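You operate a simulated robot arm through the tools that you are given. There is no shell and no other tool. Be economical: measure what you need, move in short steps, check, and stop when the job is done.

The job below is to be done with a simulated robot arm. You get a single attempt, and the scene is never put back.

Task
Clear the press and put the yellow snap insert back in its hole.
Fine: pouch on the table, caddy lid shut, slide in and locked. Where these are worked on the way, their far stop is far enough and under half their travel is too little: press slide.
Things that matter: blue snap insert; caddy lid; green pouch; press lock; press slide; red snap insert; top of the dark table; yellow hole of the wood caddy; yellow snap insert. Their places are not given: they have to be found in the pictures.

Only the result counts: the job must be done as asked and must still hold three seconds after the hand-in. Knocking over, shifting, dropping, spilling or breaking anything else fails it. Lids that push on must go on centred and level and be pressed home; caps that screw on are set level and turned clockwise until they are tight.

Robot
A 6-joint arm with a two-finger parallel gripper, fixed in place. Base frame: the origin is at the foot of the arm, x ahead of it, y to its left, z up; the work surface is at about z = 10. Readings come in mm, degrees, newtons and seconds.
With the tool pointing down near the work surface it reaches from about 140 to 580 mm from the base axis. Its first joint turns from -66.0 to 66.0 degrees. Payload 2.1 kg.
Tool frame: the origin (TCP) lies between the finger pads and is the grasp point; the fingertips stand 30 mm ahead of it; z points along the fingers, y is the line along which they close. Largest opening 94 mm; finger width 28, thickness 10; the body of the gripper, 50 by 96 mm, starts 55 mm behind the TCP.
Orientation is that of the tool frame in the base frame, as a unit quaternion [x, y, z, w]. With the fingers straight down and closing along the base's y, the tool's x points along the base's -x, its y along +y and its z along -z.

Tools
- The arm moves only by the tool arm_command. Its argument "targets" is a list of rows, each a list of 3 entries, a list of its own where there are three numbers: the closure in counts, from 0 (fully open) to 255 (shut), then the shift along the tool's x, y, z in units of 500 mm (1.0 is 500 mm), then the turn, a rotation vector about the tool's x, y, z in units of 60 degrees (1.0 is 60 degrees). In form: [[claw, [x, y, z], [ax, ay, az]], ...]. A call has 1 to 12 rows; each row is the pose to reach, as a shift and turn from the pose commanded when the call began, along the tool's axes at that moment. A call with a number of a shift or a turn outside -1 to 1 is refused whole. Each row takes 0.2 s and may step no farther than 50 mm and 8.6 degrees from the row before; otherwise, or with a gripper value out of range, the whole call is refused. A pose out of reach is approached as far as the arm can. The call stops where the force on the tool passes 50 N (or 10 N more than at its start, if that is more) or the arm is blocked; 0.2 s more then pass. The fingers move at their own pace (about 72 mm/s each) and stop on an object; they squeeze with about 36 N. The grip force told is the motor's: it shows also when the fingers shut on nothing. Time passes only in rows, and 0.2 s behind the last, so rows that repeat a pose let the fingers close. The reply holds the time, the measured pose of the TCP, the force on the tool along the base axes, the opening and the grip force, in the units named above and with some noise, with the torque about the TCP (base axes, N m) and any sound that the robot's microphone picked up, and new pictures: "views" is both (left out), scene, wrist or none.
- Cameras (640 x 400 px; columns grow to the right, rows downward): "scene" is fixed at [24.8, -362.3, 472.4]; the picture's right is [0.95, -0.31, 0.00], its down [-0.21, -0.64, -0.74] and it looks along [0.23, 0.70, -0.67] (base axes); focal length 230 px, centre (320, 200). "wrist" rides on the gripper at [76, 14, -103] in the tool frame; the picture's right is [-0.18, 0.98, 0.00], its down [-0.75, -0.14, -0.64] and it looks along [-0.63, -0.12, 0.77] (tool axes); focal length 243 px, centre (320, 200).
- locate(camera, pixels): for up to 12 pixels [column, row] of the newest picture of that camera ("zoom" is the newest enlarged one), the place [x, y, z] in the base frame of the surface seen there, good to about 3 mm. It takes no simulated time.
- inspect(camera, box): a new picture of the part [left, top, right, bottom] of that camera's present view, enlarged. It takes no simulated time.
- hand_in(): hands the job in; it is judged then, once.

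Work in short steps. Measure before you move; look again where a grasp or a placing could have gone wrong, and mend it. You have 80 turns and 200 pictures in all, those below and enlarged ones among them. Open the gripper and draw the arm clear of the work before you hand the job in, unless the task says otherwise; then end with one line.

The tools are called after ">>>" by a JSON object that holds its "api" and its "payload". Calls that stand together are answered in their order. arm_command: Moves the arm, as the interface text tells. Its arguments: {"type":"object","properties":{"targets":{"type":"array","items":{"type":"array"}},"views":{"type":"string","enum":["both","scene","wrist","none"]}},"required":["targets"]} The other tools are called the same way: locate (camera, pixels) gives the place of the surface under pixels of a picture; inspect (camera, box) takes an enlarged picture of a part of a camera's view; hand_in () hands the job in.

At the start:

```text
clock: 0.0
ee_pos: [364.2, -41.3, 305.5]
orientation: [0.0, 1.0, 0.0, 0.001]
wrist_force: [1.0, -0.5, 0.4]
ft_torque: [-0.01, 0.01, 0.0]
gripper_width: 94.1
gripper_force: 0.1
```

scene: 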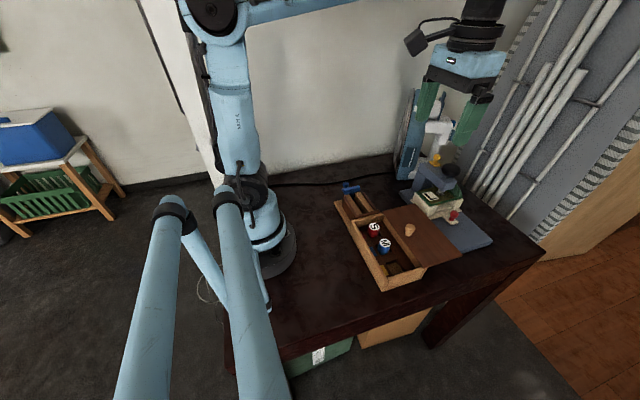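
wrist: 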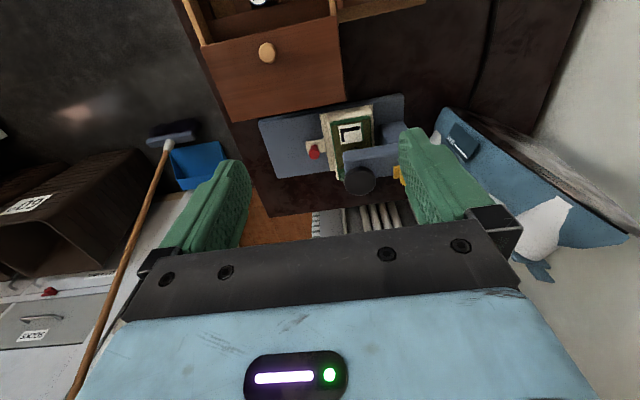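

The scene shows the caddy around (390,240) and the press around (440,200). I enlarge both areas to understand them.

>>> {"api": "inspect", "payload": {"camera": "scene", "box": [320, 170, 440, 300]}}

>>> {"api": "inspect", "payload": {"camera": "scene", "box": [390, 130, 510, 260]}}

>>> {"api": "inspect", "payload": {"camera": "wrist", "box": [240, 80, 440, 220]}}

```text
3.08 times, centred on (380, 235) of scene
```

zoom: 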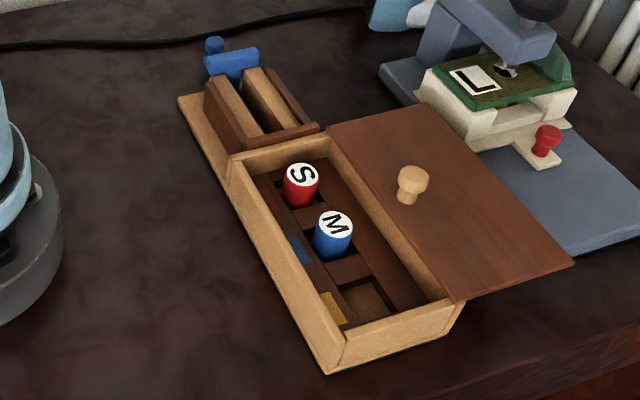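

```text
3.08 times, centred on (450, 195) of scene
```

zoom: 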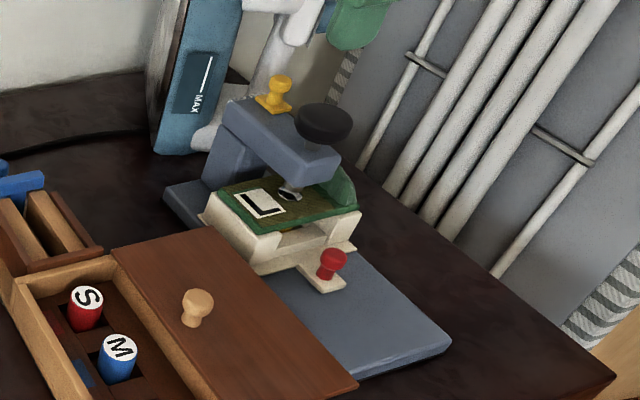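

```text
2.86 times, centred on (340, 150) of wrist
```

zoom: 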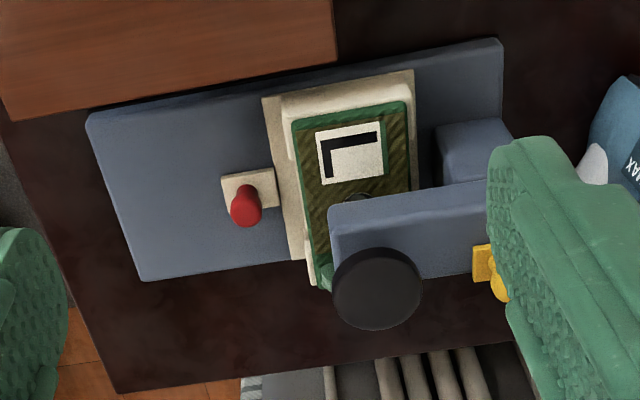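

The press has a cream slide with a red knob, a green pouch marked L on it, and a yellow knob behind the arm (probably the lock). I measure the main points.

>>> {"api": "locate", "payload": {"camera": "zoom", "pixels": [[245, 205], [250, 182], [350, 150], [310, 130], [405, 105], [375, 290], [500, 288], [482, 262], [100, 125], [140, 275], [500, 50], [290, 250]]}}

>>> {"api": "locate", "payload": {"camera": "scene", "pixels": [[374, 226], [385, 243], [391, 268], [410, 228], [382, 211], [427, 264], [406, 266], [383, 288], [350, 222], [443, 157], [456, 215], [350, 188]]}}

```text
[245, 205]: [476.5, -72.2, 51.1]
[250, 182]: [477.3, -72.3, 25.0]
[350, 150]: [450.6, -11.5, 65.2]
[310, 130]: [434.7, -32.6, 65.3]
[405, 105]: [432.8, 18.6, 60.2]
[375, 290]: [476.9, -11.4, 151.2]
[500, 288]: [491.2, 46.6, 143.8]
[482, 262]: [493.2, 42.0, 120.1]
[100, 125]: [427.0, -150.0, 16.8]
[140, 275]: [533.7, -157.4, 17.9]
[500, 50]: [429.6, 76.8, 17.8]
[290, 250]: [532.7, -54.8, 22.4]
```

```text
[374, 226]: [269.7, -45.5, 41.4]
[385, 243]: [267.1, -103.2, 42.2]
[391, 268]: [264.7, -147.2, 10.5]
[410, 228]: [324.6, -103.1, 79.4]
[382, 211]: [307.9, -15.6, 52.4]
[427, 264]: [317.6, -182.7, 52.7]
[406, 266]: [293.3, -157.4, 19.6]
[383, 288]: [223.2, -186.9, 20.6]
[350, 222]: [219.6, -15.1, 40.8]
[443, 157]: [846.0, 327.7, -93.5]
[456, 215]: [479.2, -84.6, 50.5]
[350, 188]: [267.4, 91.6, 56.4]
```

I move back and slightly lower so the wrist camera sees the press and caddy better.

>>> {"api": "arm_command", "payload": {"targets": [[0, [0.08, 0.04, 0.03], [0, 0, 0]], [0, [0.16, 0.08, 0.06], [0, 0, 0]], [0, [0.16, 0.08, 0.06], [0, 0, 0]]]}}

```text
clock: 0.8
ee_pos: [284.0, -2.2, 275.9]
orientation: [0.0, 1.0, 0.0, 0.001]
wrist_force: [-0.5, 0.0, -0.2]
ft_torque: [0.02, -0.02, 0.03]
gripper_width: 94.2
gripper_force: 0.0
```

scene: 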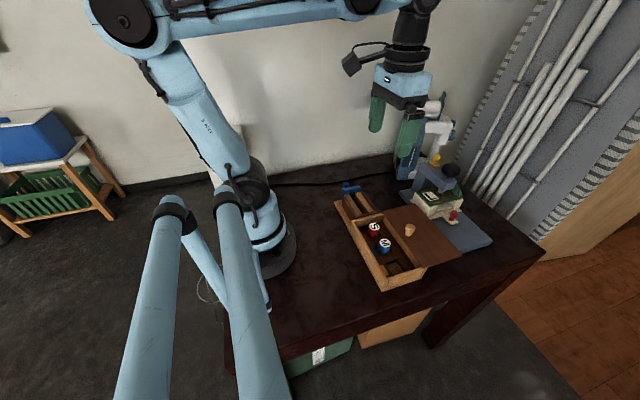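
wrist: 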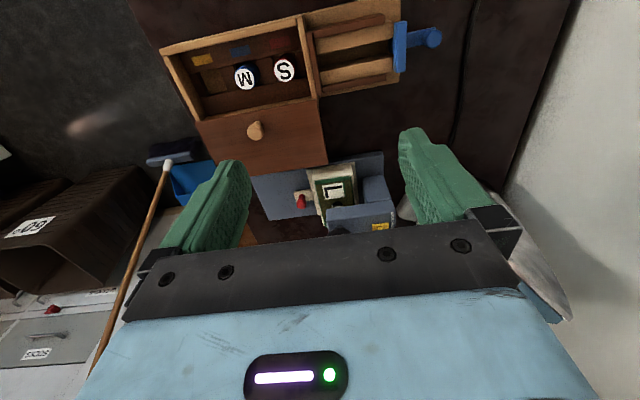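

>>> {"api": "inspect", "payload": {"camera": "wrist", "box": [150, 0, 450, 140]}}

>>> {"api": "inspect", "payload": {"camera": "scene", "box": [400, 140, 500, 240]}}

>>> {"api": "inspect", "payload": {"camera": "wrist", "box": [240, 140, 410, 240]}}

```text
2.13 times, centred on (300, 70) of wrist
```

zoom: 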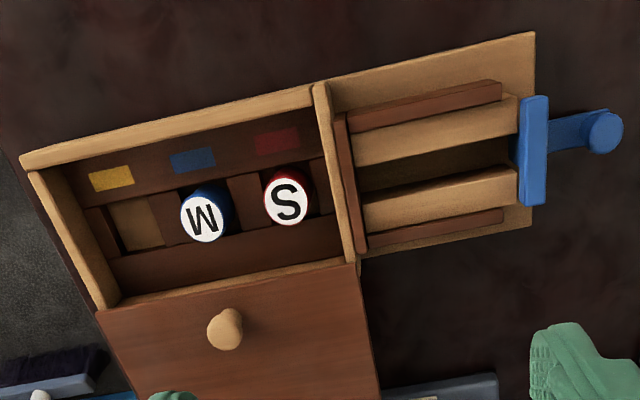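

```text
4.00 times, centred on (450, 190) of scene
```

zoom: 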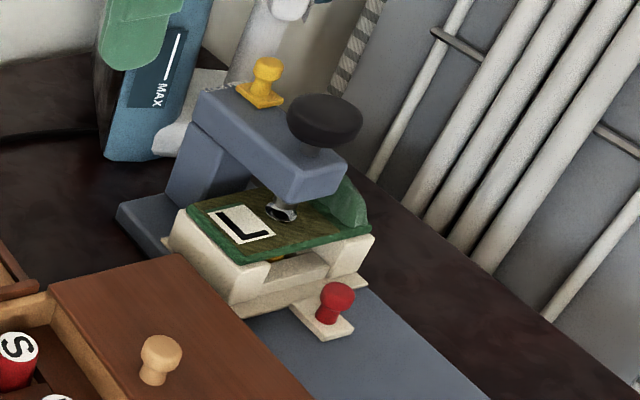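

```text
3.76 times, centred on (325, 190) of wrist
```

zoom: 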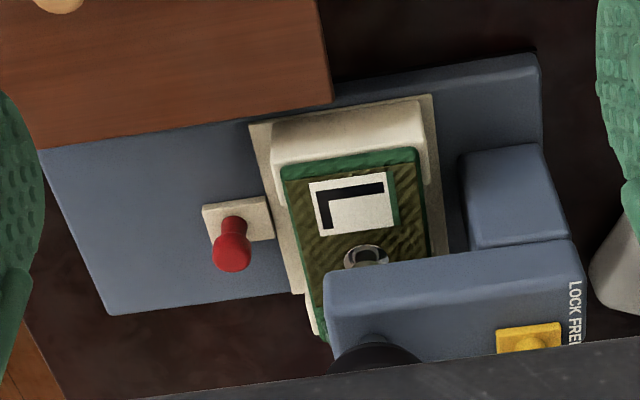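

The lock slider carries "LOCK/FREE" text, and something yellow shows under the pouch. I go nearer to read the lock.

>>> {"api": "arm_command", "payload": {"targets": [[0, [-0.08, 0.03, 0.02], [0, 0, 0]], [0, [-0.16, 0.06, 0.04], [0, 0, 0]], [0, [-0.24, 0.09, 0.06], [0, 0, 0]], [0, [-0.31, 0.12, 0.09], [0, 0, 0]], [0, [-0.31, 0.12, 0.09], [0, 0, 0]]], "views": "wrist"}}

```text
clock: 2.0
ee_pos: [439.3, 58.4, 230.1]
orientation: [0.0, 1.0, 0.0, 0.001]
wrist_force: [0.5, 0.2, 0.1]
ft_torque: [-0.03, -0.01, 0.0]
gripper_width: 94.0
gripper_force: 0.0
```

wrist: 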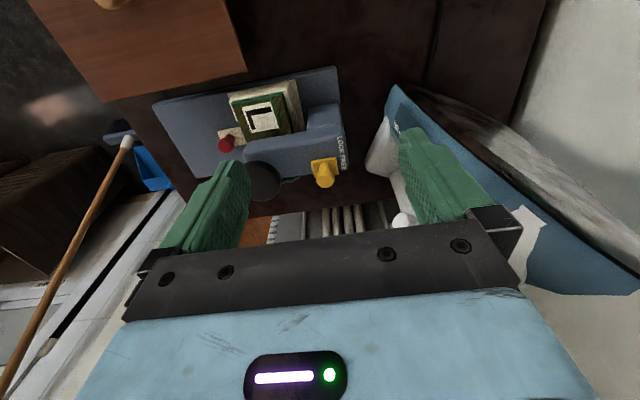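

>>> {"api": "inspect", "payload": {"camera": "wrist", "box": [270, 90, 370, 210]}}

>>> {"api": "inspect", "payload": {"camera": "scene", "box": [410, 140, 490, 230]}}

```text
3.33 times, centred on (320, 150) of wrist
```

zoom: 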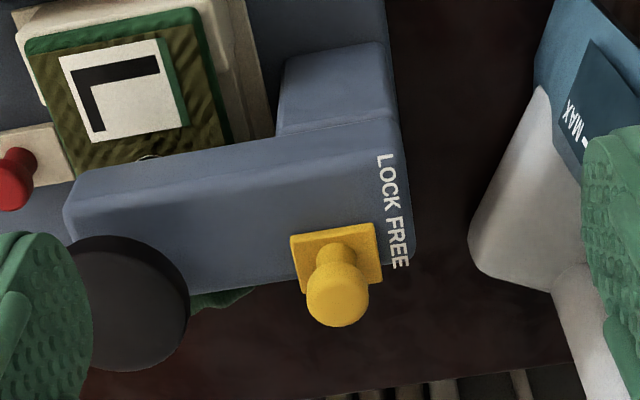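

```text
4.44 times, centred on (450, 185) of scene
```

zoom: 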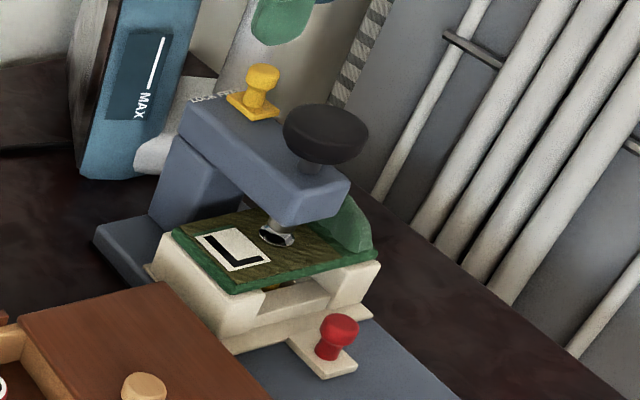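

The yellow slider is already at FREE, so I only need to lock it at the end. First I pull the slide out by the red knob: I go above it while turning the gripper so that the fingers close along x.

>>> {"api": "arm_command", "payload": {"targets": [[0, [-0.012, -0.07, 0], [0, 0, -0.12]], [0, [-0.024, -0.14, 0], [0, 0, -0.25]], [0, [-0.036, -0.2, 0], [0, 0, -0.375]], [0, [-0.05, -0.25, 0], [0, 0, -0.5]], [0, [-0.06, -0.27, 0], [0, 0, -0.625]], [0, [-0.074, -0.272, 0], [0, 0, -0.75]]], "views": "none"}}

>>> {"api": "arm_command", "payload": {"targets": [[0, [0, 0, 0], [0, 0, -0.125]], [0, [0, 0, 0], [0, 0, -0.25]], [0, [0, 0, 0], [0, 0, -0.375]], [0, [0, 0, 0], [0, 0, -0.5]], [0, [0, 0, 0], [0, 0, -0.625]], [0, [0, 0, 0], [0, 0, -0.75]], [0, [0, 0, 0], [0, 0, -0.75]]]}}

```text
clock: 3.4
ee_pos: [476.0, -77.5, 229.5]
orientation: [-0.385, 0.923, 0.001, 0.0]
wrist_force: [0.1, -1.1, 0.5]
ft_torque: [0.04, 0.02, -0.01]
gripper_width: 93.8
gripper_force: 0.0
```

```text
clock: 5.0
ee_pos: [477.5, -77.9, 230.5]
orientation: [0.708, -0.706, 0.001, 0.0]
wrist_force: [0.4, 0.4, -0.8]
ft_torque: [-0.02, 0.01, 0.0]
gripper_width: 93.9
gripper_force: 0.1
```

scene: 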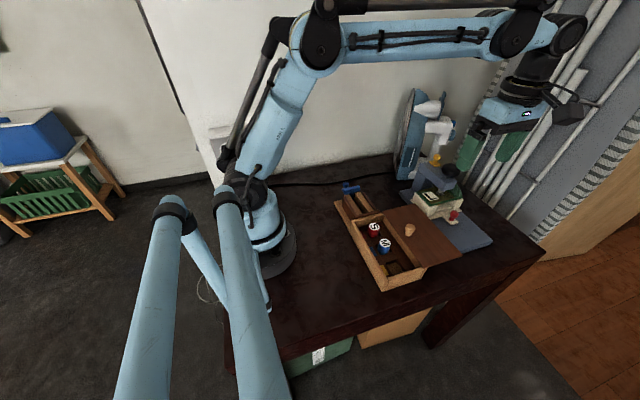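
wrist: 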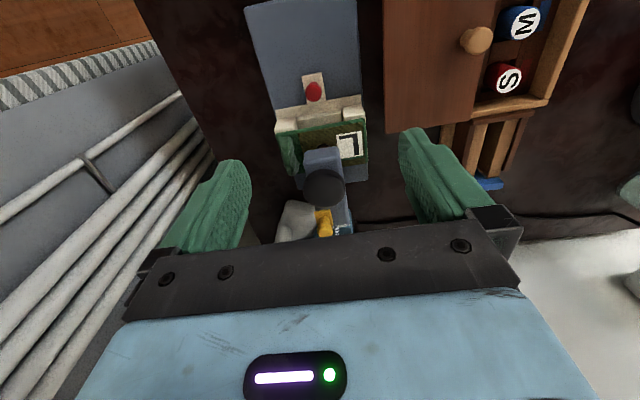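

Good view of the press from the front; I enlarge and measure knob and slide.

>>> {"api": "inspect", "payload": {"camera": "wrist", "box": [235, 0, 395, 190]}}

>>> {"api": "locate", "payload": {"camera": "wrist", "pixels": [[314, 90], [306, 78], [322, 103], [278, 112], [368, 102], [276, 130], [366, 125], [320, 135], [345, 160], [387, 130], [481, 115], [288, 150]]}}

```text
2.11 times, centred on (315, 95) of wrist
```

zoom: 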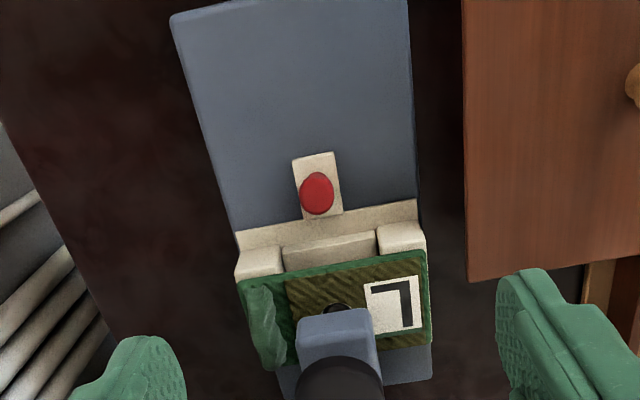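

```text
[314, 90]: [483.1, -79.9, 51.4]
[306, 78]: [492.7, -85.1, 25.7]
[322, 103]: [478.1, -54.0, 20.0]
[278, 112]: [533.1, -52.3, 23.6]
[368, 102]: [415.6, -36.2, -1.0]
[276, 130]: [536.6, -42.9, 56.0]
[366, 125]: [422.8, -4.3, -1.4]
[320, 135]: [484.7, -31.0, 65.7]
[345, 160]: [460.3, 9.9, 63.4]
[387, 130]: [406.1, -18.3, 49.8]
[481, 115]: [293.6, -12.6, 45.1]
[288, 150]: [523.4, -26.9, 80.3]
```

Knob centre ≈ (481,-78), head at z≈50. I descend around it to TCP z 62.

>>> {"api": "arm_command", "payload": {"targets": [[0, [0, -0.007, 0.09], [0, 0, 0]], [0, [0, -0.007, 0.18], [0, 0, 0]], [0, [0, -0.007, 0.26], [0, 0, 0]], [60, [0, -0.007, 0.31], [0, 0, 0]], [60, [0, -0.007, 0.336], [0, 0, 0]], [60, [0, -0.007, 0.336], [0, 0, 0]]]}}

```text
clock: 6.4
ee_pos: [480.4, -77.4, 60.6]
orientation: [-0.707, 0.707, -0.001, 0.0]
wrist_force: [-0.6, 0.6, 0.9]
ft_torque: [0.0, -0.01, -0.02]
gripper_width: 72.0
gripper_force: 0.1
```

scene: 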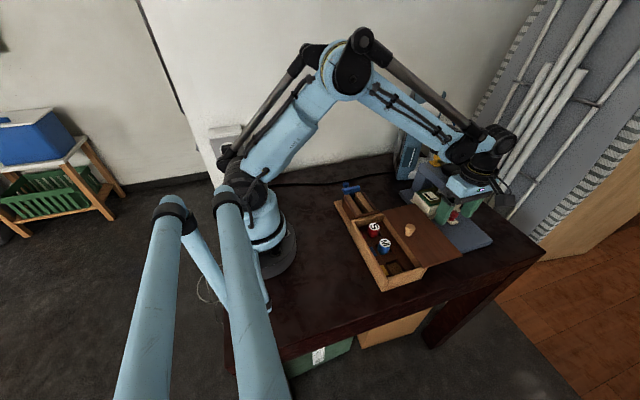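
wrist: 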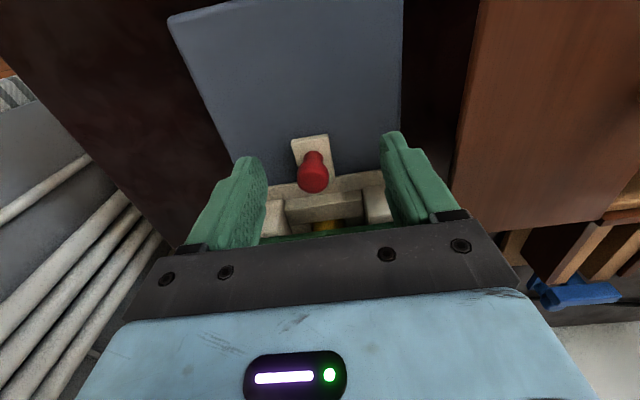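

The knob at (313,172) sits between the fingers; I check its place.

>>> {"api": "locate", "payload": {"camera": "wrist", "pixels": [[313, 180], [313, 165], [303, 178], [324, 178], [322, 225], [300, 145]]}}

>>> {"api": "inspect", "payload": {"camera": "wrist", "box": [240, 120, 400, 240]}}

```text
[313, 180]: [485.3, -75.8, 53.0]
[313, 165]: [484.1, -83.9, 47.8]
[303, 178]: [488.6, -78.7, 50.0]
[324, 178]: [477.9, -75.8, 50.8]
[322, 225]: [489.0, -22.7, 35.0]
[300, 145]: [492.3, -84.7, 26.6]
```

```text
3.33 times, centred on (320, 180) of wrist
```

zoom: 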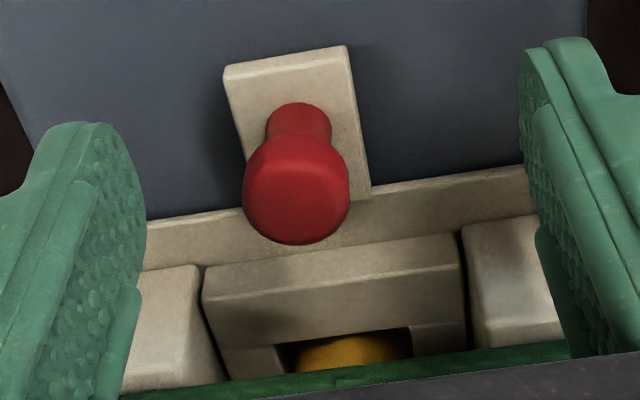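

Knob centre ≈ (483,-76). I shift 2 mm and close.

>>> {"api": "arm_command", "payload": {"targets": [[60, [0, -0.005, 0.006], [0, 0, 0]], [255, [0, -0.005, 0.006], [0, 0, 0]], [255, [0, -0.005, 0.006], [0, 0, 0]], [255, [0, -0.005, 0.006], [0, 0, 0]], [255, [0, -0.005, 0.006], [0, 0, 0]]], "views": "wrist"}}

```text
clock: 7.6
ee_pos: [483.4, -76.2, 59.0]
orientation: [-0.707, 0.707, -0.001, 0.001]
wrist_force: [16.4, -1.5, -0.1]
ft_torque: [0.16, -0.2, -0.13]
gripper_width: 18.5
gripper_force: 36.4
```

wrist: 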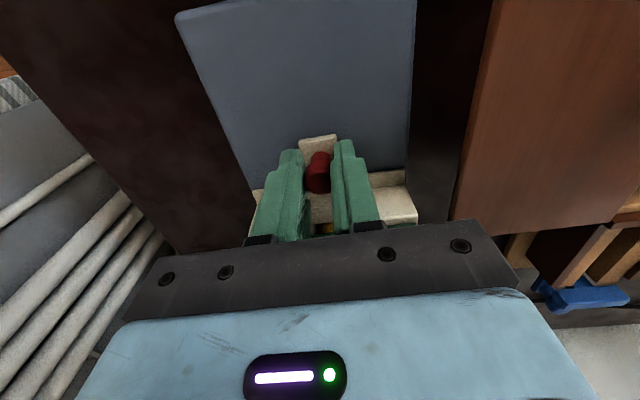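

Gripped (18.5 mm). Side load of 16 N suggests the knob is ~1.5 mm further in +x; I ease that and pull toward -y.

>>> {"api": "arm_command", "payload": {"targets": [[255, [0, -0.003, 0], [0, 0, 0]], [255, [0.02, -0.003, 0], [0, 0, 0]], [255, [0.04, -0.003, 0], [0, 0, 0]], [255, [0.06, -0.003, 0], [0, 0, 0]], [255, [0.08, -0.003, 0], [0, 0, 0]]], "views": "both"}}

```text
clock: 8.8
ee_pos: [483.5, -118.7, 58.1]
orientation: [0.707, -0.707, -0.002, 0.001]
wrist_force: [-19.4, 1.6, 7.6]
ft_torque: [0.06, 0.19, 0.06]
gripper_width: 18.8
gripper_force: 35.9
```

scene: 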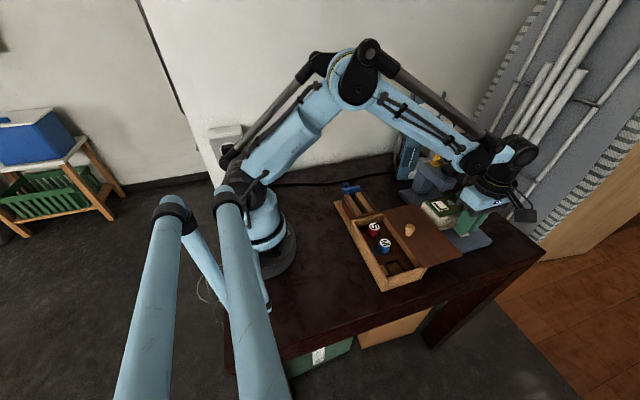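
wrist: 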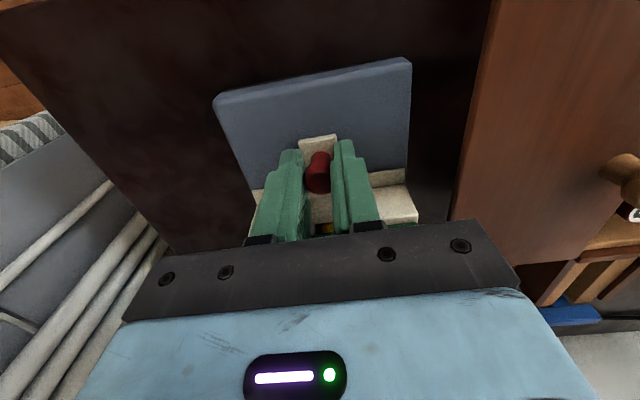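

It slides freely (42 mm so far), with a drift to -x; I correct and continue to its stop.

>>> {"api": "arm_command", "payload": {"targets": [[255, [0, 0.003, 0], [0, 0, 0]], [255, [0.02, 0.004, 0], [0, 0, 0]], [255, [0.04, 0.005, 0], [0, 0, 0]], [255, [0.06, 0.006, 0], [0, 0, 0]], [255, [0.08, 0.007, 0], [0, 0, 0]]], "views": "both"}}

```text
clock: 10.0
ee_pos: [482.5, -157.5, 59.3]
orientation: [-0.707, 0.707, -0.002, 0.002]
wrist_force: [20.6, 0.5, 8.8]
ft_torque: [0.13, -0.23, -0.19]
gripper_width: 18.3
gripper_force: 35.8
```

scene: 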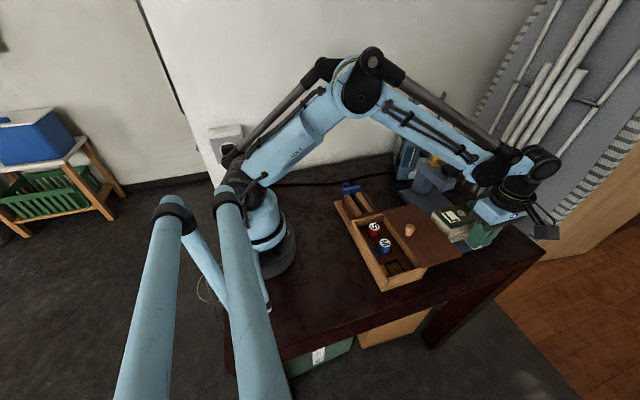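
wrist: 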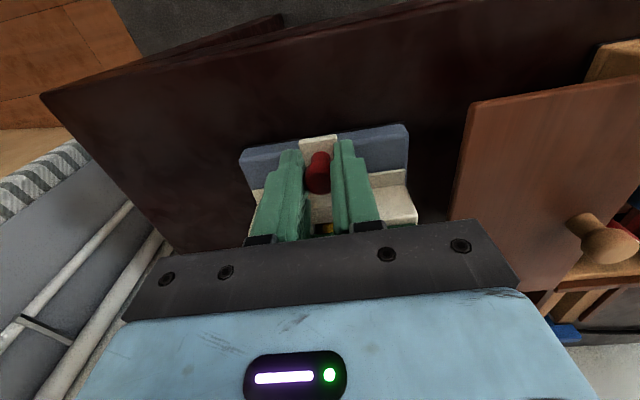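

No stop yet; I correct x by +2 mm and keep pulling in small steps.

>>> {"api": "arm_command", "payload": {"targets": [[255, [0, -0.003, 0], [0, 0, 0]], [255, [0.01, -0.003, 0], [0, 0, 0]], [255, [0.02, -0.003, 0], [0, 0, 0]], [255, [0.03, -0.003, 0], [0, 0, 0]]], "views": "scene"}}

```text
clock: 11.0
ee_pos: [481.4, -170.4, 58.4]
orientation: [0.708, -0.706, -0.002, -0.003]
wrist_force: [0.4, 23.2, 3.5]
ft_torque: [0.43, -0.15, -0.04]
gripper_width: 18.5
gripper_force: 36.2
```

scene: 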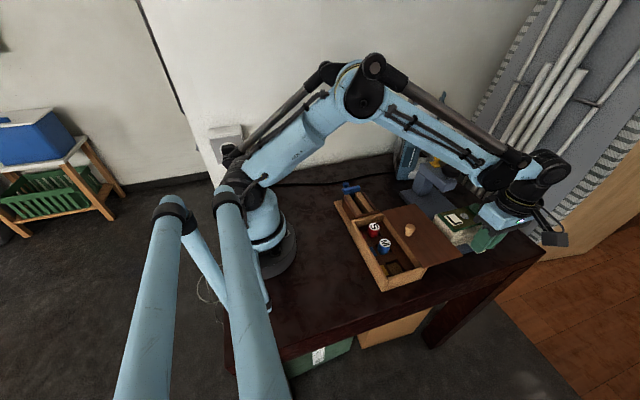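

Stop reached at y≈-170 (23 N). I relax 2 mm, release and rise to look.

>>> {"api": "arm_command", "payload": {"targets": [[255, [-0.005, 0, 0], [0, 0, 0]], [60, [-0.005, 0, 0], [0, 0, 0]], [60, [-0.005, 0, 0], [0, 0, 0]], [60, [-0.005, 0, -0.06], [0, 0, 0]], [60, [-0.005, 0, -0.16], [0, 0, 0]], [0, [-0.005, 0, -0.26], [0, 0, 0]], [0, [-0.005, 0, -0.32], [0, 0, 0]], [0, [-0.005, 0, -0.32], [0, 0, 0]]]}}

```text
clock: 12.8
ee_pos: [481.5, -171.3, 220.0]
orientation: [-0.707, 0.707, 0.0, 0.0]
wrist_force: [0.2, 0.4, -0.3]
ft_torque: [-0.01, -0.01, -0.02]
gripper_width: 94.0
gripper_force: 0.0
```

scene: 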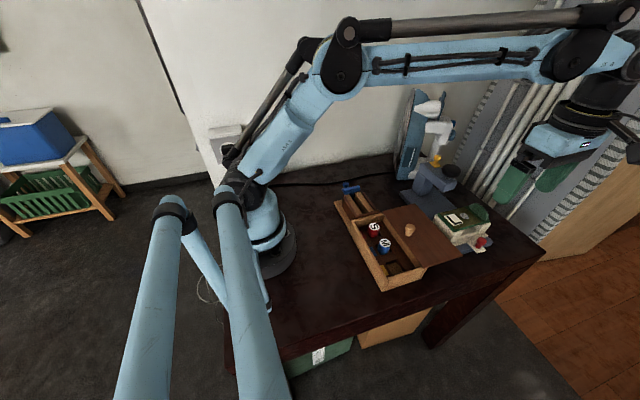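
wrist: 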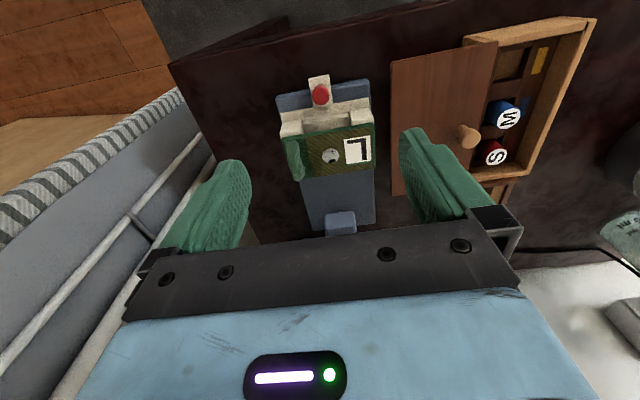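

>>> {"api": "inspect", "payload": {"camera": "wrist", "box": [260, 60, 400, 200]}}

>>> {"api": "inspect", "payload": {"camera": "scene", "box": [420, 180, 520, 270]}}

>>> {"api": "locate", "payload": {"camera": "wrist", "pixels": [[285, 137], [374, 124], [376, 170], [304, 178], [289, 141], [302, 176], [331, 157], [320, 94], [340, 225], [358, 150], [292, 150], [310, 150]]}}

```text
2.86 times, centred on (330, 130) of wrist
```

zoom: 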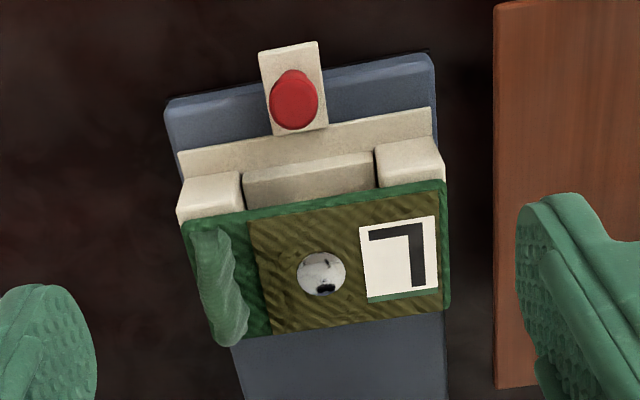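

```text
4.44 times, centred on (470, 225) of scene
```

zoom: 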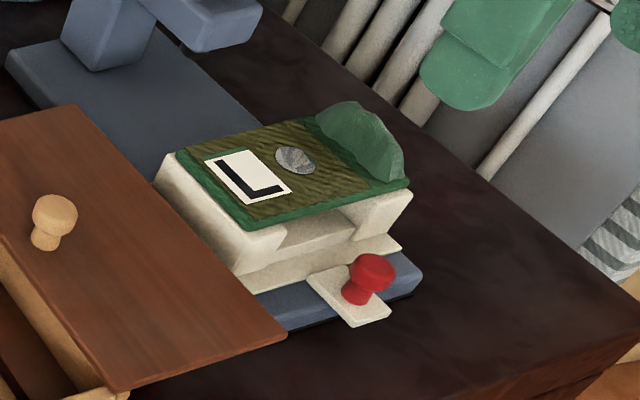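

```text
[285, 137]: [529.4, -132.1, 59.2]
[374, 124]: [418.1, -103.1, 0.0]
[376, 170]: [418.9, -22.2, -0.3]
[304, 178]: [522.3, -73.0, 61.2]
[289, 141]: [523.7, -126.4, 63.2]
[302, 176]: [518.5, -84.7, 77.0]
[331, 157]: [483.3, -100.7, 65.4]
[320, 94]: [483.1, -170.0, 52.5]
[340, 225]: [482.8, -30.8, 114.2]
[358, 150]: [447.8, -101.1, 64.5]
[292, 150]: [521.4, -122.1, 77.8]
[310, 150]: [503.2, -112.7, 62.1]
```

The pouch lies flat (x 432–533, y -132 to -73, top 65) with a grip fin at x≈519, z up to ~80. I check free table spots behind the lid for putting it down.

>>> {"api": "locate", "payload": {"camera": "scene", "pixels": [[390, 195], [380, 180], [400, 200], [372, 197], [405, 185], [300, 300], [490, 262], [375, 170], [360, 204], [395, 180], [386, 209], [440, 213]]}}

>>> {"api": "inspect", "payload": {"camera": "scene", "box": [330, 140, 450, 220]}}

```text
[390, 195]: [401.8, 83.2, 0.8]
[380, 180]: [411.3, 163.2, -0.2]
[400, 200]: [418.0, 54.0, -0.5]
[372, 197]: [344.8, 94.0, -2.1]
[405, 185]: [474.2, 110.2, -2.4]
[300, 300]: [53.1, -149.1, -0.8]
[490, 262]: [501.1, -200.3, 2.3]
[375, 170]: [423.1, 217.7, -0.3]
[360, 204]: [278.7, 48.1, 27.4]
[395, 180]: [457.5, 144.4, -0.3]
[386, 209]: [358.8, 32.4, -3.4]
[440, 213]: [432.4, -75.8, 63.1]
```

```text
5.00 times, centred on (390, 180) of scene
```

zoom: 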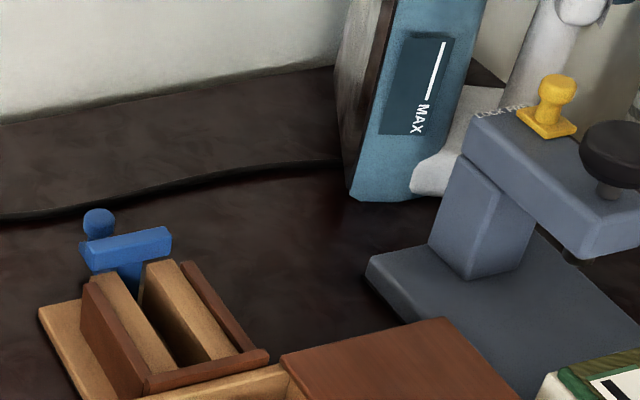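

Free area at x 330–420, y 10–150. Now I move over the fin and descend with open fingers.

>>> {"api": "arm_command", "payload": {"targets": [[0, [-0.07, -0.038, 0], [0, 0, 0]], [60, [-0.132, -0.075, 0.04], [0, 0, 0]], [80, [-0.132, -0.075, 0.12], [0, 0, 0]], [100, [-0.132, -0.075, 0.18], [0, 0, 0]], [120, [-0.132, -0.075, 0.2], [0, 0, 0]], [120, [-0.132, -0.075, 0.2], [0, 0, 0]]], "views": "both"}}

```text
clock: 14.2
ee_pos: [520.6, -104.5, 118.8]
orientation: [-0.707, 0.707, -0.001, 0.001]
wrist_force: [-0.2, -1.1, -0.1]
ft_torque: [-0.02, 0.02, 0.02]
gripper_width: 49.6
gripper_force: 0.2
```

scene: 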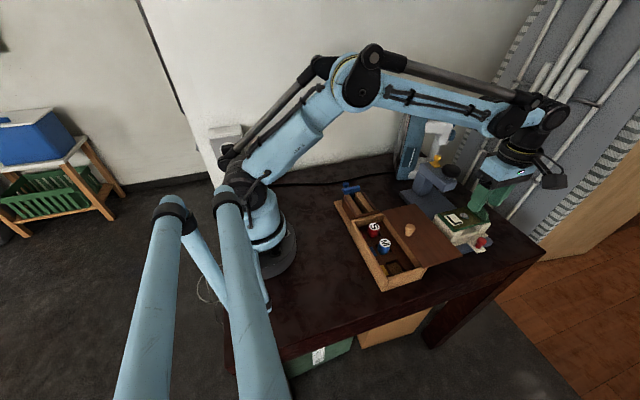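
wrist: 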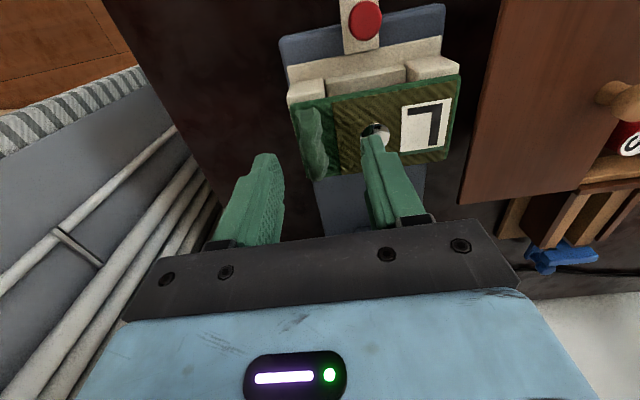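

>>> {"api": "locate", "payload": {"camera": "wrist", "pixels": [[311, 112], [309, 135], [316, 160], [303, 125], [322, 130], [330, 150], [345, 150], [316, 174], [305, 105]]}}

>>> {"api": "inspect", "payload": {"camera": "wrist", "box": [230, 70, 470, 220]}}

```text
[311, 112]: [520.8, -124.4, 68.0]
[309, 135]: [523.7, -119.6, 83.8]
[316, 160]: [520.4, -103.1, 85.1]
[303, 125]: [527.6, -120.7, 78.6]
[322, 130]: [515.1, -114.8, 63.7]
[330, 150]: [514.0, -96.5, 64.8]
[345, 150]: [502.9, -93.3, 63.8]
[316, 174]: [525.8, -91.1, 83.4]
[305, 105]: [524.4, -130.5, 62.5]
```

```text
2.67 times, centred on (350, 145) of wrist
```

zoom: 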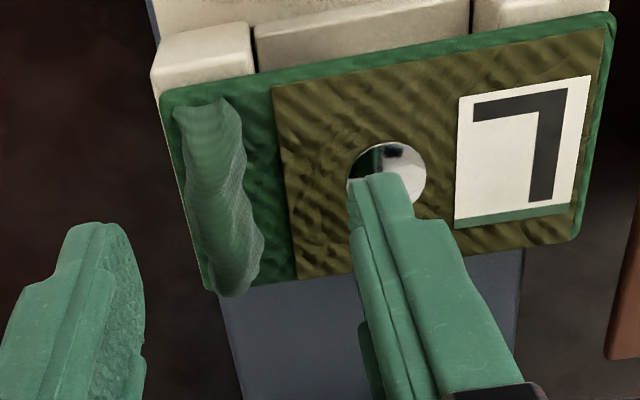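

Fin centred at about (522,-104), top z 84. I descend to tip z≈67 and close.

>>> {"api": "arm_command", "payload": {"targets": [[120, [0, -0.003, 0.03], [0, 0, 0]], [120, [0, -0.003, 0.044], [0, 0, 0]], [255, [0, -0.003, 0.044], [0, 0, 0]], [255, [0, -0.003, 0.044], [0, 0, 0]], [255, [0, -0.003, 0.044], [0, 0, 0]]], "views": "wrist"}}

```text
clock: 15.4
ee_pos: [520.6, -104.8, 96.7]
orientation: [0.707, -0.707, 0.001, -0.002]
wrist_force: [-0.6, -0.2, 0.1]
ft_torque: [0.02, 0.01, -0.01]
gripper_width: 10.2
gripper_force: 36.0
```

wrist: 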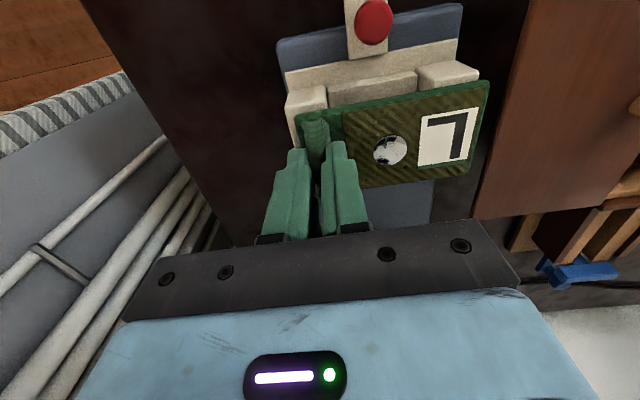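

Gripped (10.2 mm). I lift slowly.

>>> {"api": "arm_command", "payload": {"targets": [[255, [0, 0, -0.01], [0, 0, 0]], [255, [0, 0, -0.03], [0, 0, 0]], [255, [0, 0, -0.06], [0, 0, 0]], [255, [0, 0, -0.1], [0, 0, 0]], [255, [0, 0, -0.16], [0, 0, 0]]]}}

```text
clock: 16.6
ee_pos: [522.3, -105.4, 178.6]
orientation: [0.708, -0.707, 0.0, -0.001]
wrist_force: [-0.4, 0.1, -0.8]
ft_torque: [0.0, 0.01, -0.01]
gripper_width: 0.2
gripper_force: 32.4
```

scene: 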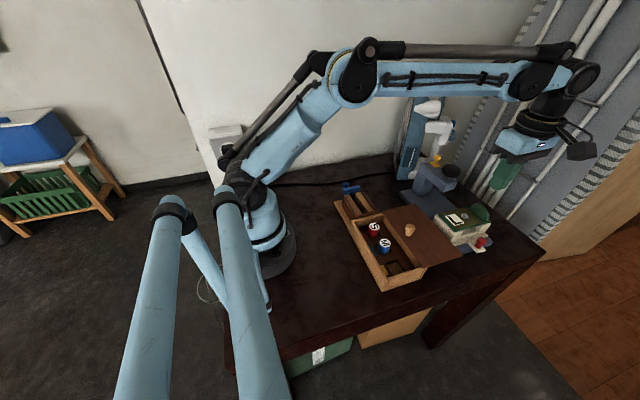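
wrist: 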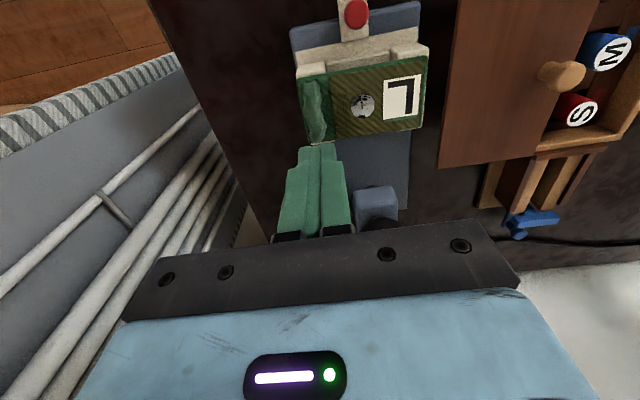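

The fin slipped out; the pouch still lies on the slide. I look closely at its pose.

>>> {"api": "inspect", "payload": {"camera": "wrist", "box": [270, 20, 450, 160]}}

>>> {"api": "inspect", "payload": {"camera": "scene", "box": [420, 190, 510, 260]}}

>>> {"api": "locate", "payload": {"camera": "wrist", "pixels": [[310, 85], [314, 100], [318, 120], [303, 95], [322, 100], [327, 125], [335, 100], [362, 105], [425, 95], [312, 138], [300, 80], [420, 128]]}}

```text
2.86 times, centred on (360, 90) of wrist
```

zoom: 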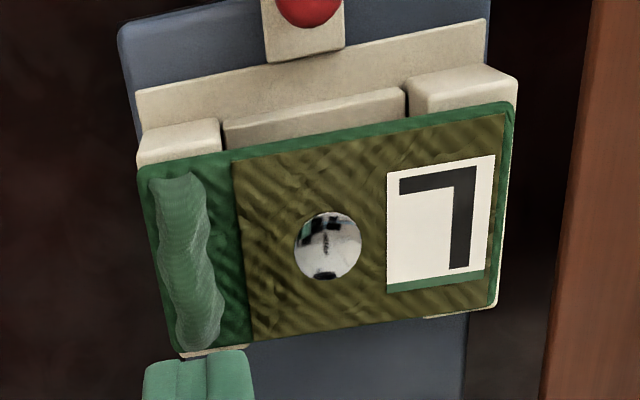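

```text
5.71 times, centred on (465, 225) of scene
```

zoom: 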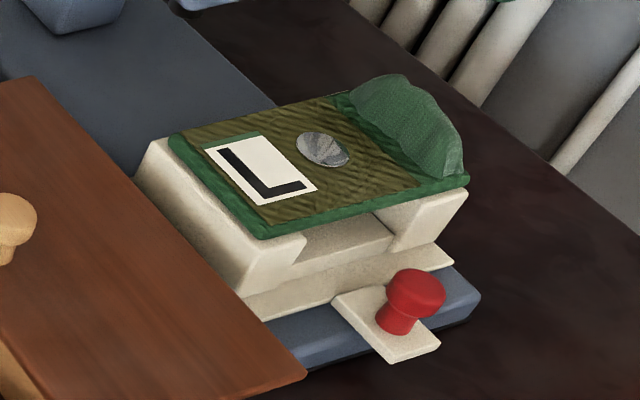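

```text
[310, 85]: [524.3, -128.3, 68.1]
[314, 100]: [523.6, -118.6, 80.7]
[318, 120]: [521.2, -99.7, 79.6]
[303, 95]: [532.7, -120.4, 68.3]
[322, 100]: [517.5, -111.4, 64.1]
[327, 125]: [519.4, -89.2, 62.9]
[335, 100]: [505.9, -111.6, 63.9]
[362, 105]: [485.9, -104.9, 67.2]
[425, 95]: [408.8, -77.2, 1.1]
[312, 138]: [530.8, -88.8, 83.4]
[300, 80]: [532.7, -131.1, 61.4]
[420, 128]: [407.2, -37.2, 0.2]
```

The fin is wide near its base; I regrip deeper (tips ≈ z 63), centred at (523,-107), then test with a small lift.

>>> {"api": "arm_command", "payload": {"targets": [[130, [0.004, -0.002, 0], [0, 0, 0]], [130, [0.004, -0.002, 0.08], [0, 0, 0]], [130, [0.004, -0.002, 0.15], [0, 0, 0]], [130, [0.004, -0.002, 0.168], [0, 0, 0]], [130, [0.004, -0.002, 0.172], [0, 0, 0]], [255, [0.004, -0.002, 0.172], [0, 0, 0]], [255, [0.004, -0.002, 0.172], [0, 0, 0]], [255, [0.004, -0.002, 0.172], [0, 0, 0]]], "views": "wrist"}}

```text
clock: 18.4
ee_pos: [522.3, -104.8, 93.9]
orientation: [0.708, -0.706, 0.002, -0.002]
wrist_force: [12.1, 2.0, 38.5]
ft_torque: [-0.08, 0.1, -0.11]
gripper_width: 10.0
gripper_force: 36.2
```

wrist: 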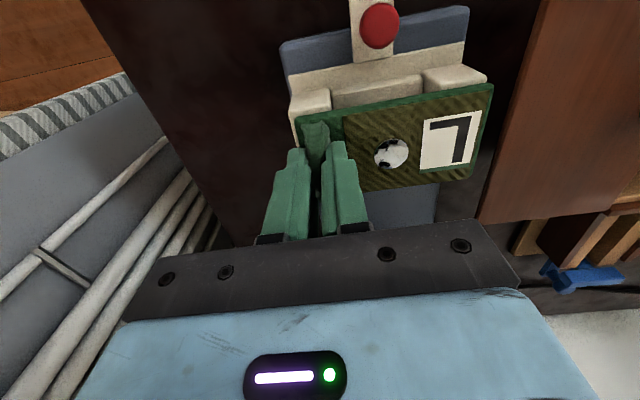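

Fingers touch the pouch flat (38 N up), width 10. I lift 8 mm to see the load.

>>> {"api": "arm_command", "payload": {"targets": [[255, [0, 0, -0.006], [0, 0, 0]], [255, [0, 0, -0.011], [0, 0, 0]], [255, [0, 0, -0.016], [0, 0, 0]]], "views": "both"}}

```text
clock: 19.2
ee_pos: [522.1, -105.6, 98.9]
orientation: [-0.707, 0.707, 0.0, 0.0]
wrist_force: [0.1, -0.4, 0.0]
ft_torque: [0.02, 0.0, -0.01]
gripper_width: 9.4
gripper_force: 36.4
```

scene: 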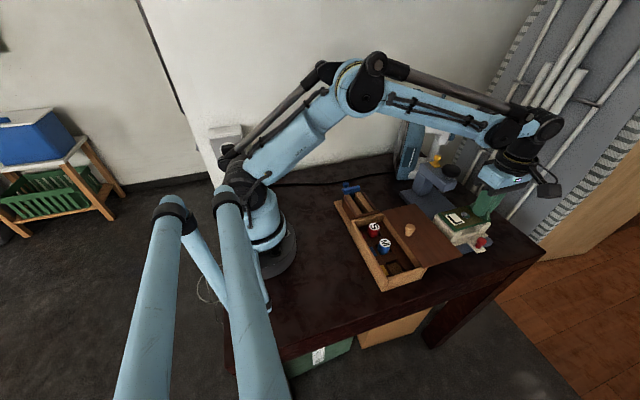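
wrist: 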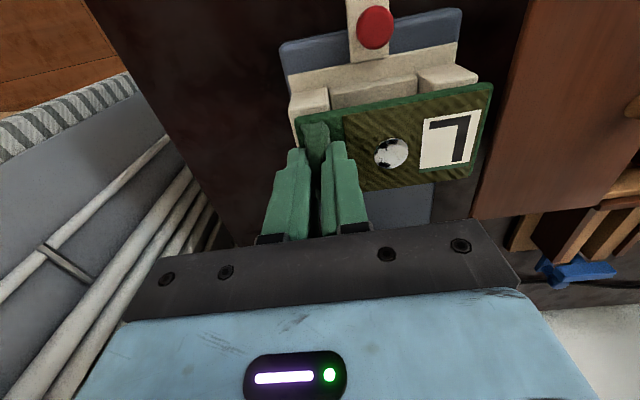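

No load shows; I check whether the pouch rose.

>>> {"api": "locate", "payload": {"camera": "wrist", "pixels": [[360, 130], [470, 100], [360, 175], [335, 115], [465, 165]]}}

>>> {"api": "inspect", "payload": {"camera": "wrist", "box": [260, 70, 500, 240]}}

>>> {"api": "inspect", "payload": {"camera": "scene", "box": [420, 170, 520, 260]}}

```text
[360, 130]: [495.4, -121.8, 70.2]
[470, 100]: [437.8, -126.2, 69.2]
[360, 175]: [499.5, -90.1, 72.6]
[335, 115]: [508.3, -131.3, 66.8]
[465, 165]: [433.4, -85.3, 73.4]
```

```text
2.35 times, centred on (380, 155) of wrist
```

zoom: 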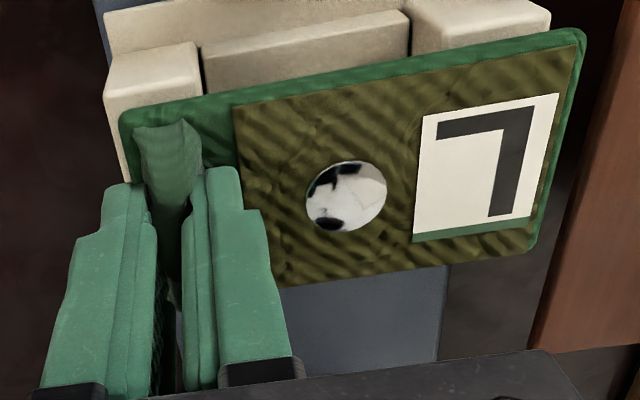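

```text
4.44 times, centred on (470, 215) of scene
```

zoom: 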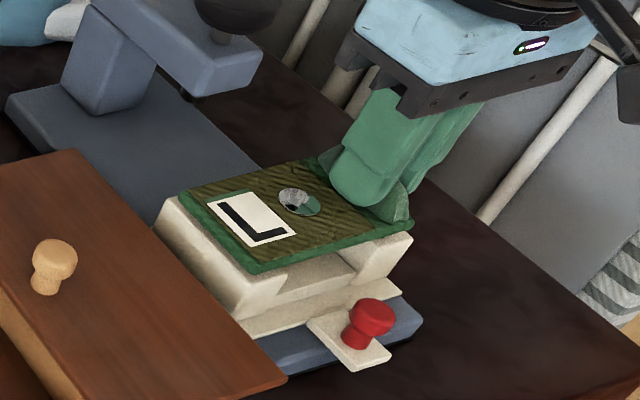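

The pouch did rise (z 63→70): it's very light and held. I continue lifting slowly.

>>> {"api": "arm_command", "payload": {"targets": [[255, [0, 0, -0.01], [0, 0, 0]], [255, [0, 0, -0.02], [0, 0, 0]], [255, [0, 0, -0.03], [0, 0, 0]], [255, [0, 0, -0.04], [0, 0, 0]], [255, [0, 0, -0.05], [0, 0, 0]], [255, [0, 0, -0.06], [0, 0, 0]]], "views": "wrist"}}

```text
clock: 20.6
ee_pos: [522.0, -105.6, 130.0]
orientation: [-0.706, 0.708, -0.001, 0.001]
wrist_force: [0.7, 0.9, -0.1]
ft_torque: [0.05, -0.05, 0.02]
gripper_width: 9.9
gripper_force: 36.8
```

wrist: 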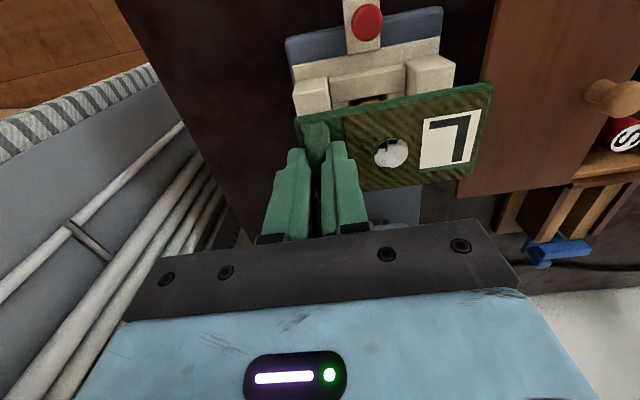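

Held firmly. I carry it at x first, rising a little, and begin turning (pouch body will swing toward +y).

>>> {"api": "arm_command", "payload": {"targets": [[255, [0, 0.02, -0.02], [0, 0, 0]], [255, [0, 0.05, -0.04], [0, 0, 0]], [255, [0, 0.08, -0.05], [0, 0, 0]], [255, [0, 0.11, -0.06], [0, 0, 0]], [255, [0, 0.14, -0.06], [0, 0, 0.08]], [255, [0, 0.17, -0.06], [0, 0, 0.18]], [255, [0, 0.2, -0.06], [0, 0, 0.28]], [255, [0, 0.23, -0.06], [0, 0, 0.38]], [255, [0, 0.26, -0.06], [0, 0, 0.48]], [255, [0, 0.285, -0.06], [0, 0, 0.58]], [255, [0, 0.305, -0.06], [0, 0, 0.67]], [255, [0, 0.314, -0.06], [0, 0, 0.75]]], "views": "wrist"}}

```text
clock: 23.2
ee_pos: [366.0, -107.0, 160.1]
orientation: [-0.382, 0.924, 0.0, 0.0]
wrist_force: [0.2, -0.1, 0.4]
ft_torque: [0.01, -0.03, -0.02]
gripper_width: 9.7
gripper_force: 36.2
```

wrist: 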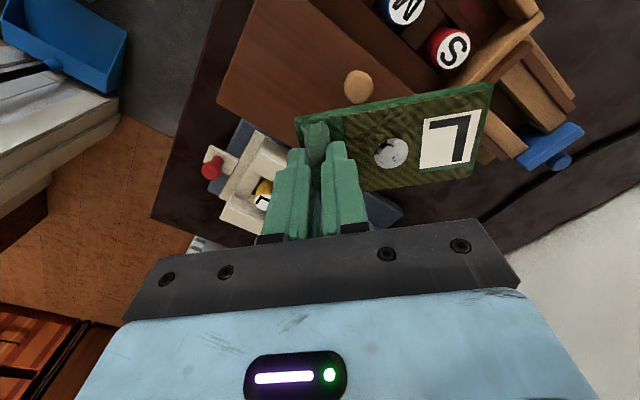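

Yellow insert "L" is now visible in the slide (263,193). I move +y by 137 mm and finish the turn.

>>> {"api": "arm_command", "payload": {"targets": [[255, [-0.01, 0.01, 0], [0, 0, 0.07]], [255, [-0.03, 0.03, 0], [0, 0, 0.16]], [255, [-0.05, 0.05, 0], [0, 0, 0.25]], [255, [-0.07, 0.07, 0], [0, 0, 0.34]], [255, [-0.09, 0.09, 0], [0, 0, 0.43]], [255, [-0.11, 0.11, 0], [0, 0, 0.52]], [255, [-0.13, 0.13, 0], [0, 0, 0.6]], [255, [-0.15, 0.15, 0], [0, 0, 0.67]], [255, [-0.17, 0.17, 0], [0, 0, 0.72]], [255, [-0.185, 0.185, 0], [0, 0, 0.75]], [255, [-0.194, 0.194, 0], [0, 0, 0.75]]]}}

```text
clock: 25.6
ee_pos: [365.4, 29.9, 158.5]
orientation: [0.0, 1.0, 0.0, 0.001]
wrist_force: [0.6, 0.9, 0.4]
ft_torque: [-0.02, 0.02, 0.0]
gripper_width: 10.1
gripper_force: 35.7
```

scene: 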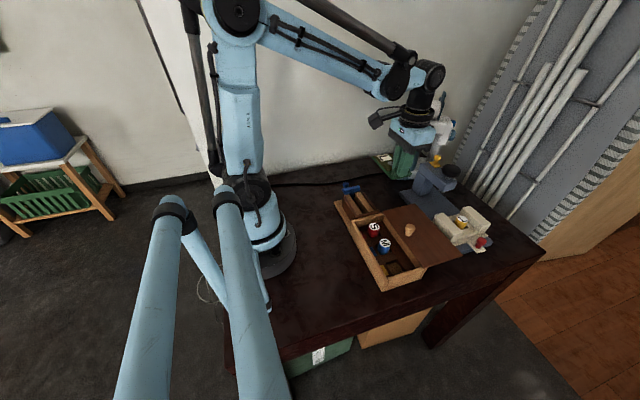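
wrist: 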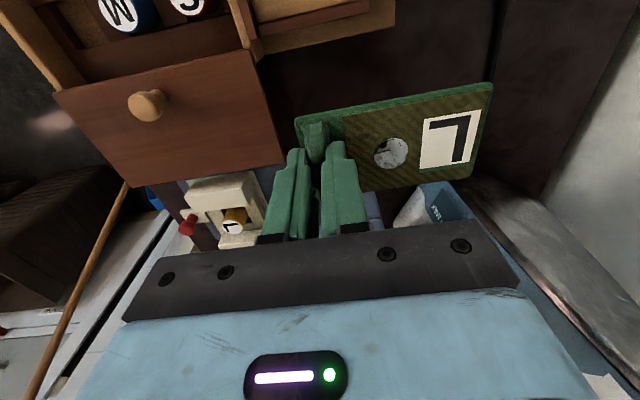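

Pouch hangs level over the free area. I lower it in steps to just above the table.

>>> {"api": "arm_command", "payload": {"targets": [[255, [0, 0, 0.04], [0, 0, 0]], [255, [0, 0, 0.08], [0, 0, 0]], [255, [0, 0, 0.12], [0, 0, 0]], [255, [0, 0, 0.16], [0, 0, 0]], [255, [0, 0, 0.2], [0, 0, 0]], [255, [0, 0, 0.22], [0, 0, 0]], [255, [0, 0, 0.23], [0, 0, 0]], [255, [0, 0, 0.236], [0, 0, 0]]]}}

```text
clock: 27.4
ee_pos: [365.6, 30.8, 41.0]
orientation: [-0.001, 1.0, 0.0, 0.001]
wrist_force: [0.4, 1.1, -0.6]
ft_torque: [-0.04, 0.02, -0.01]
gripper_width: 9.7
gripper_force: 35.7
```

scene: 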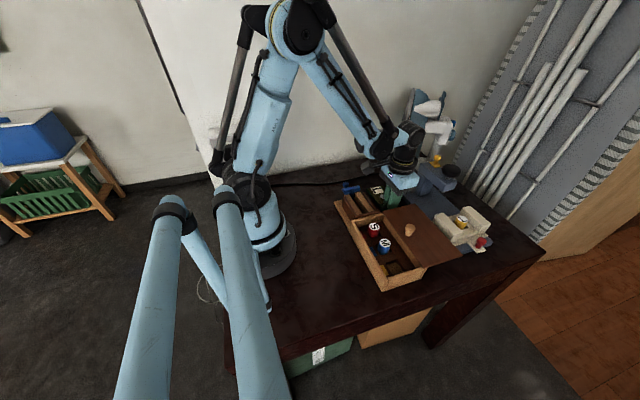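
wrist: 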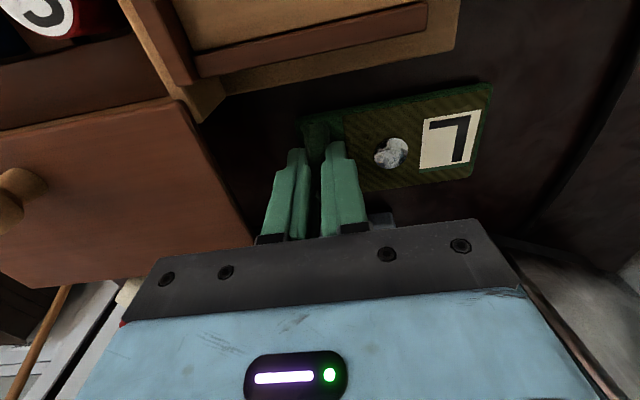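

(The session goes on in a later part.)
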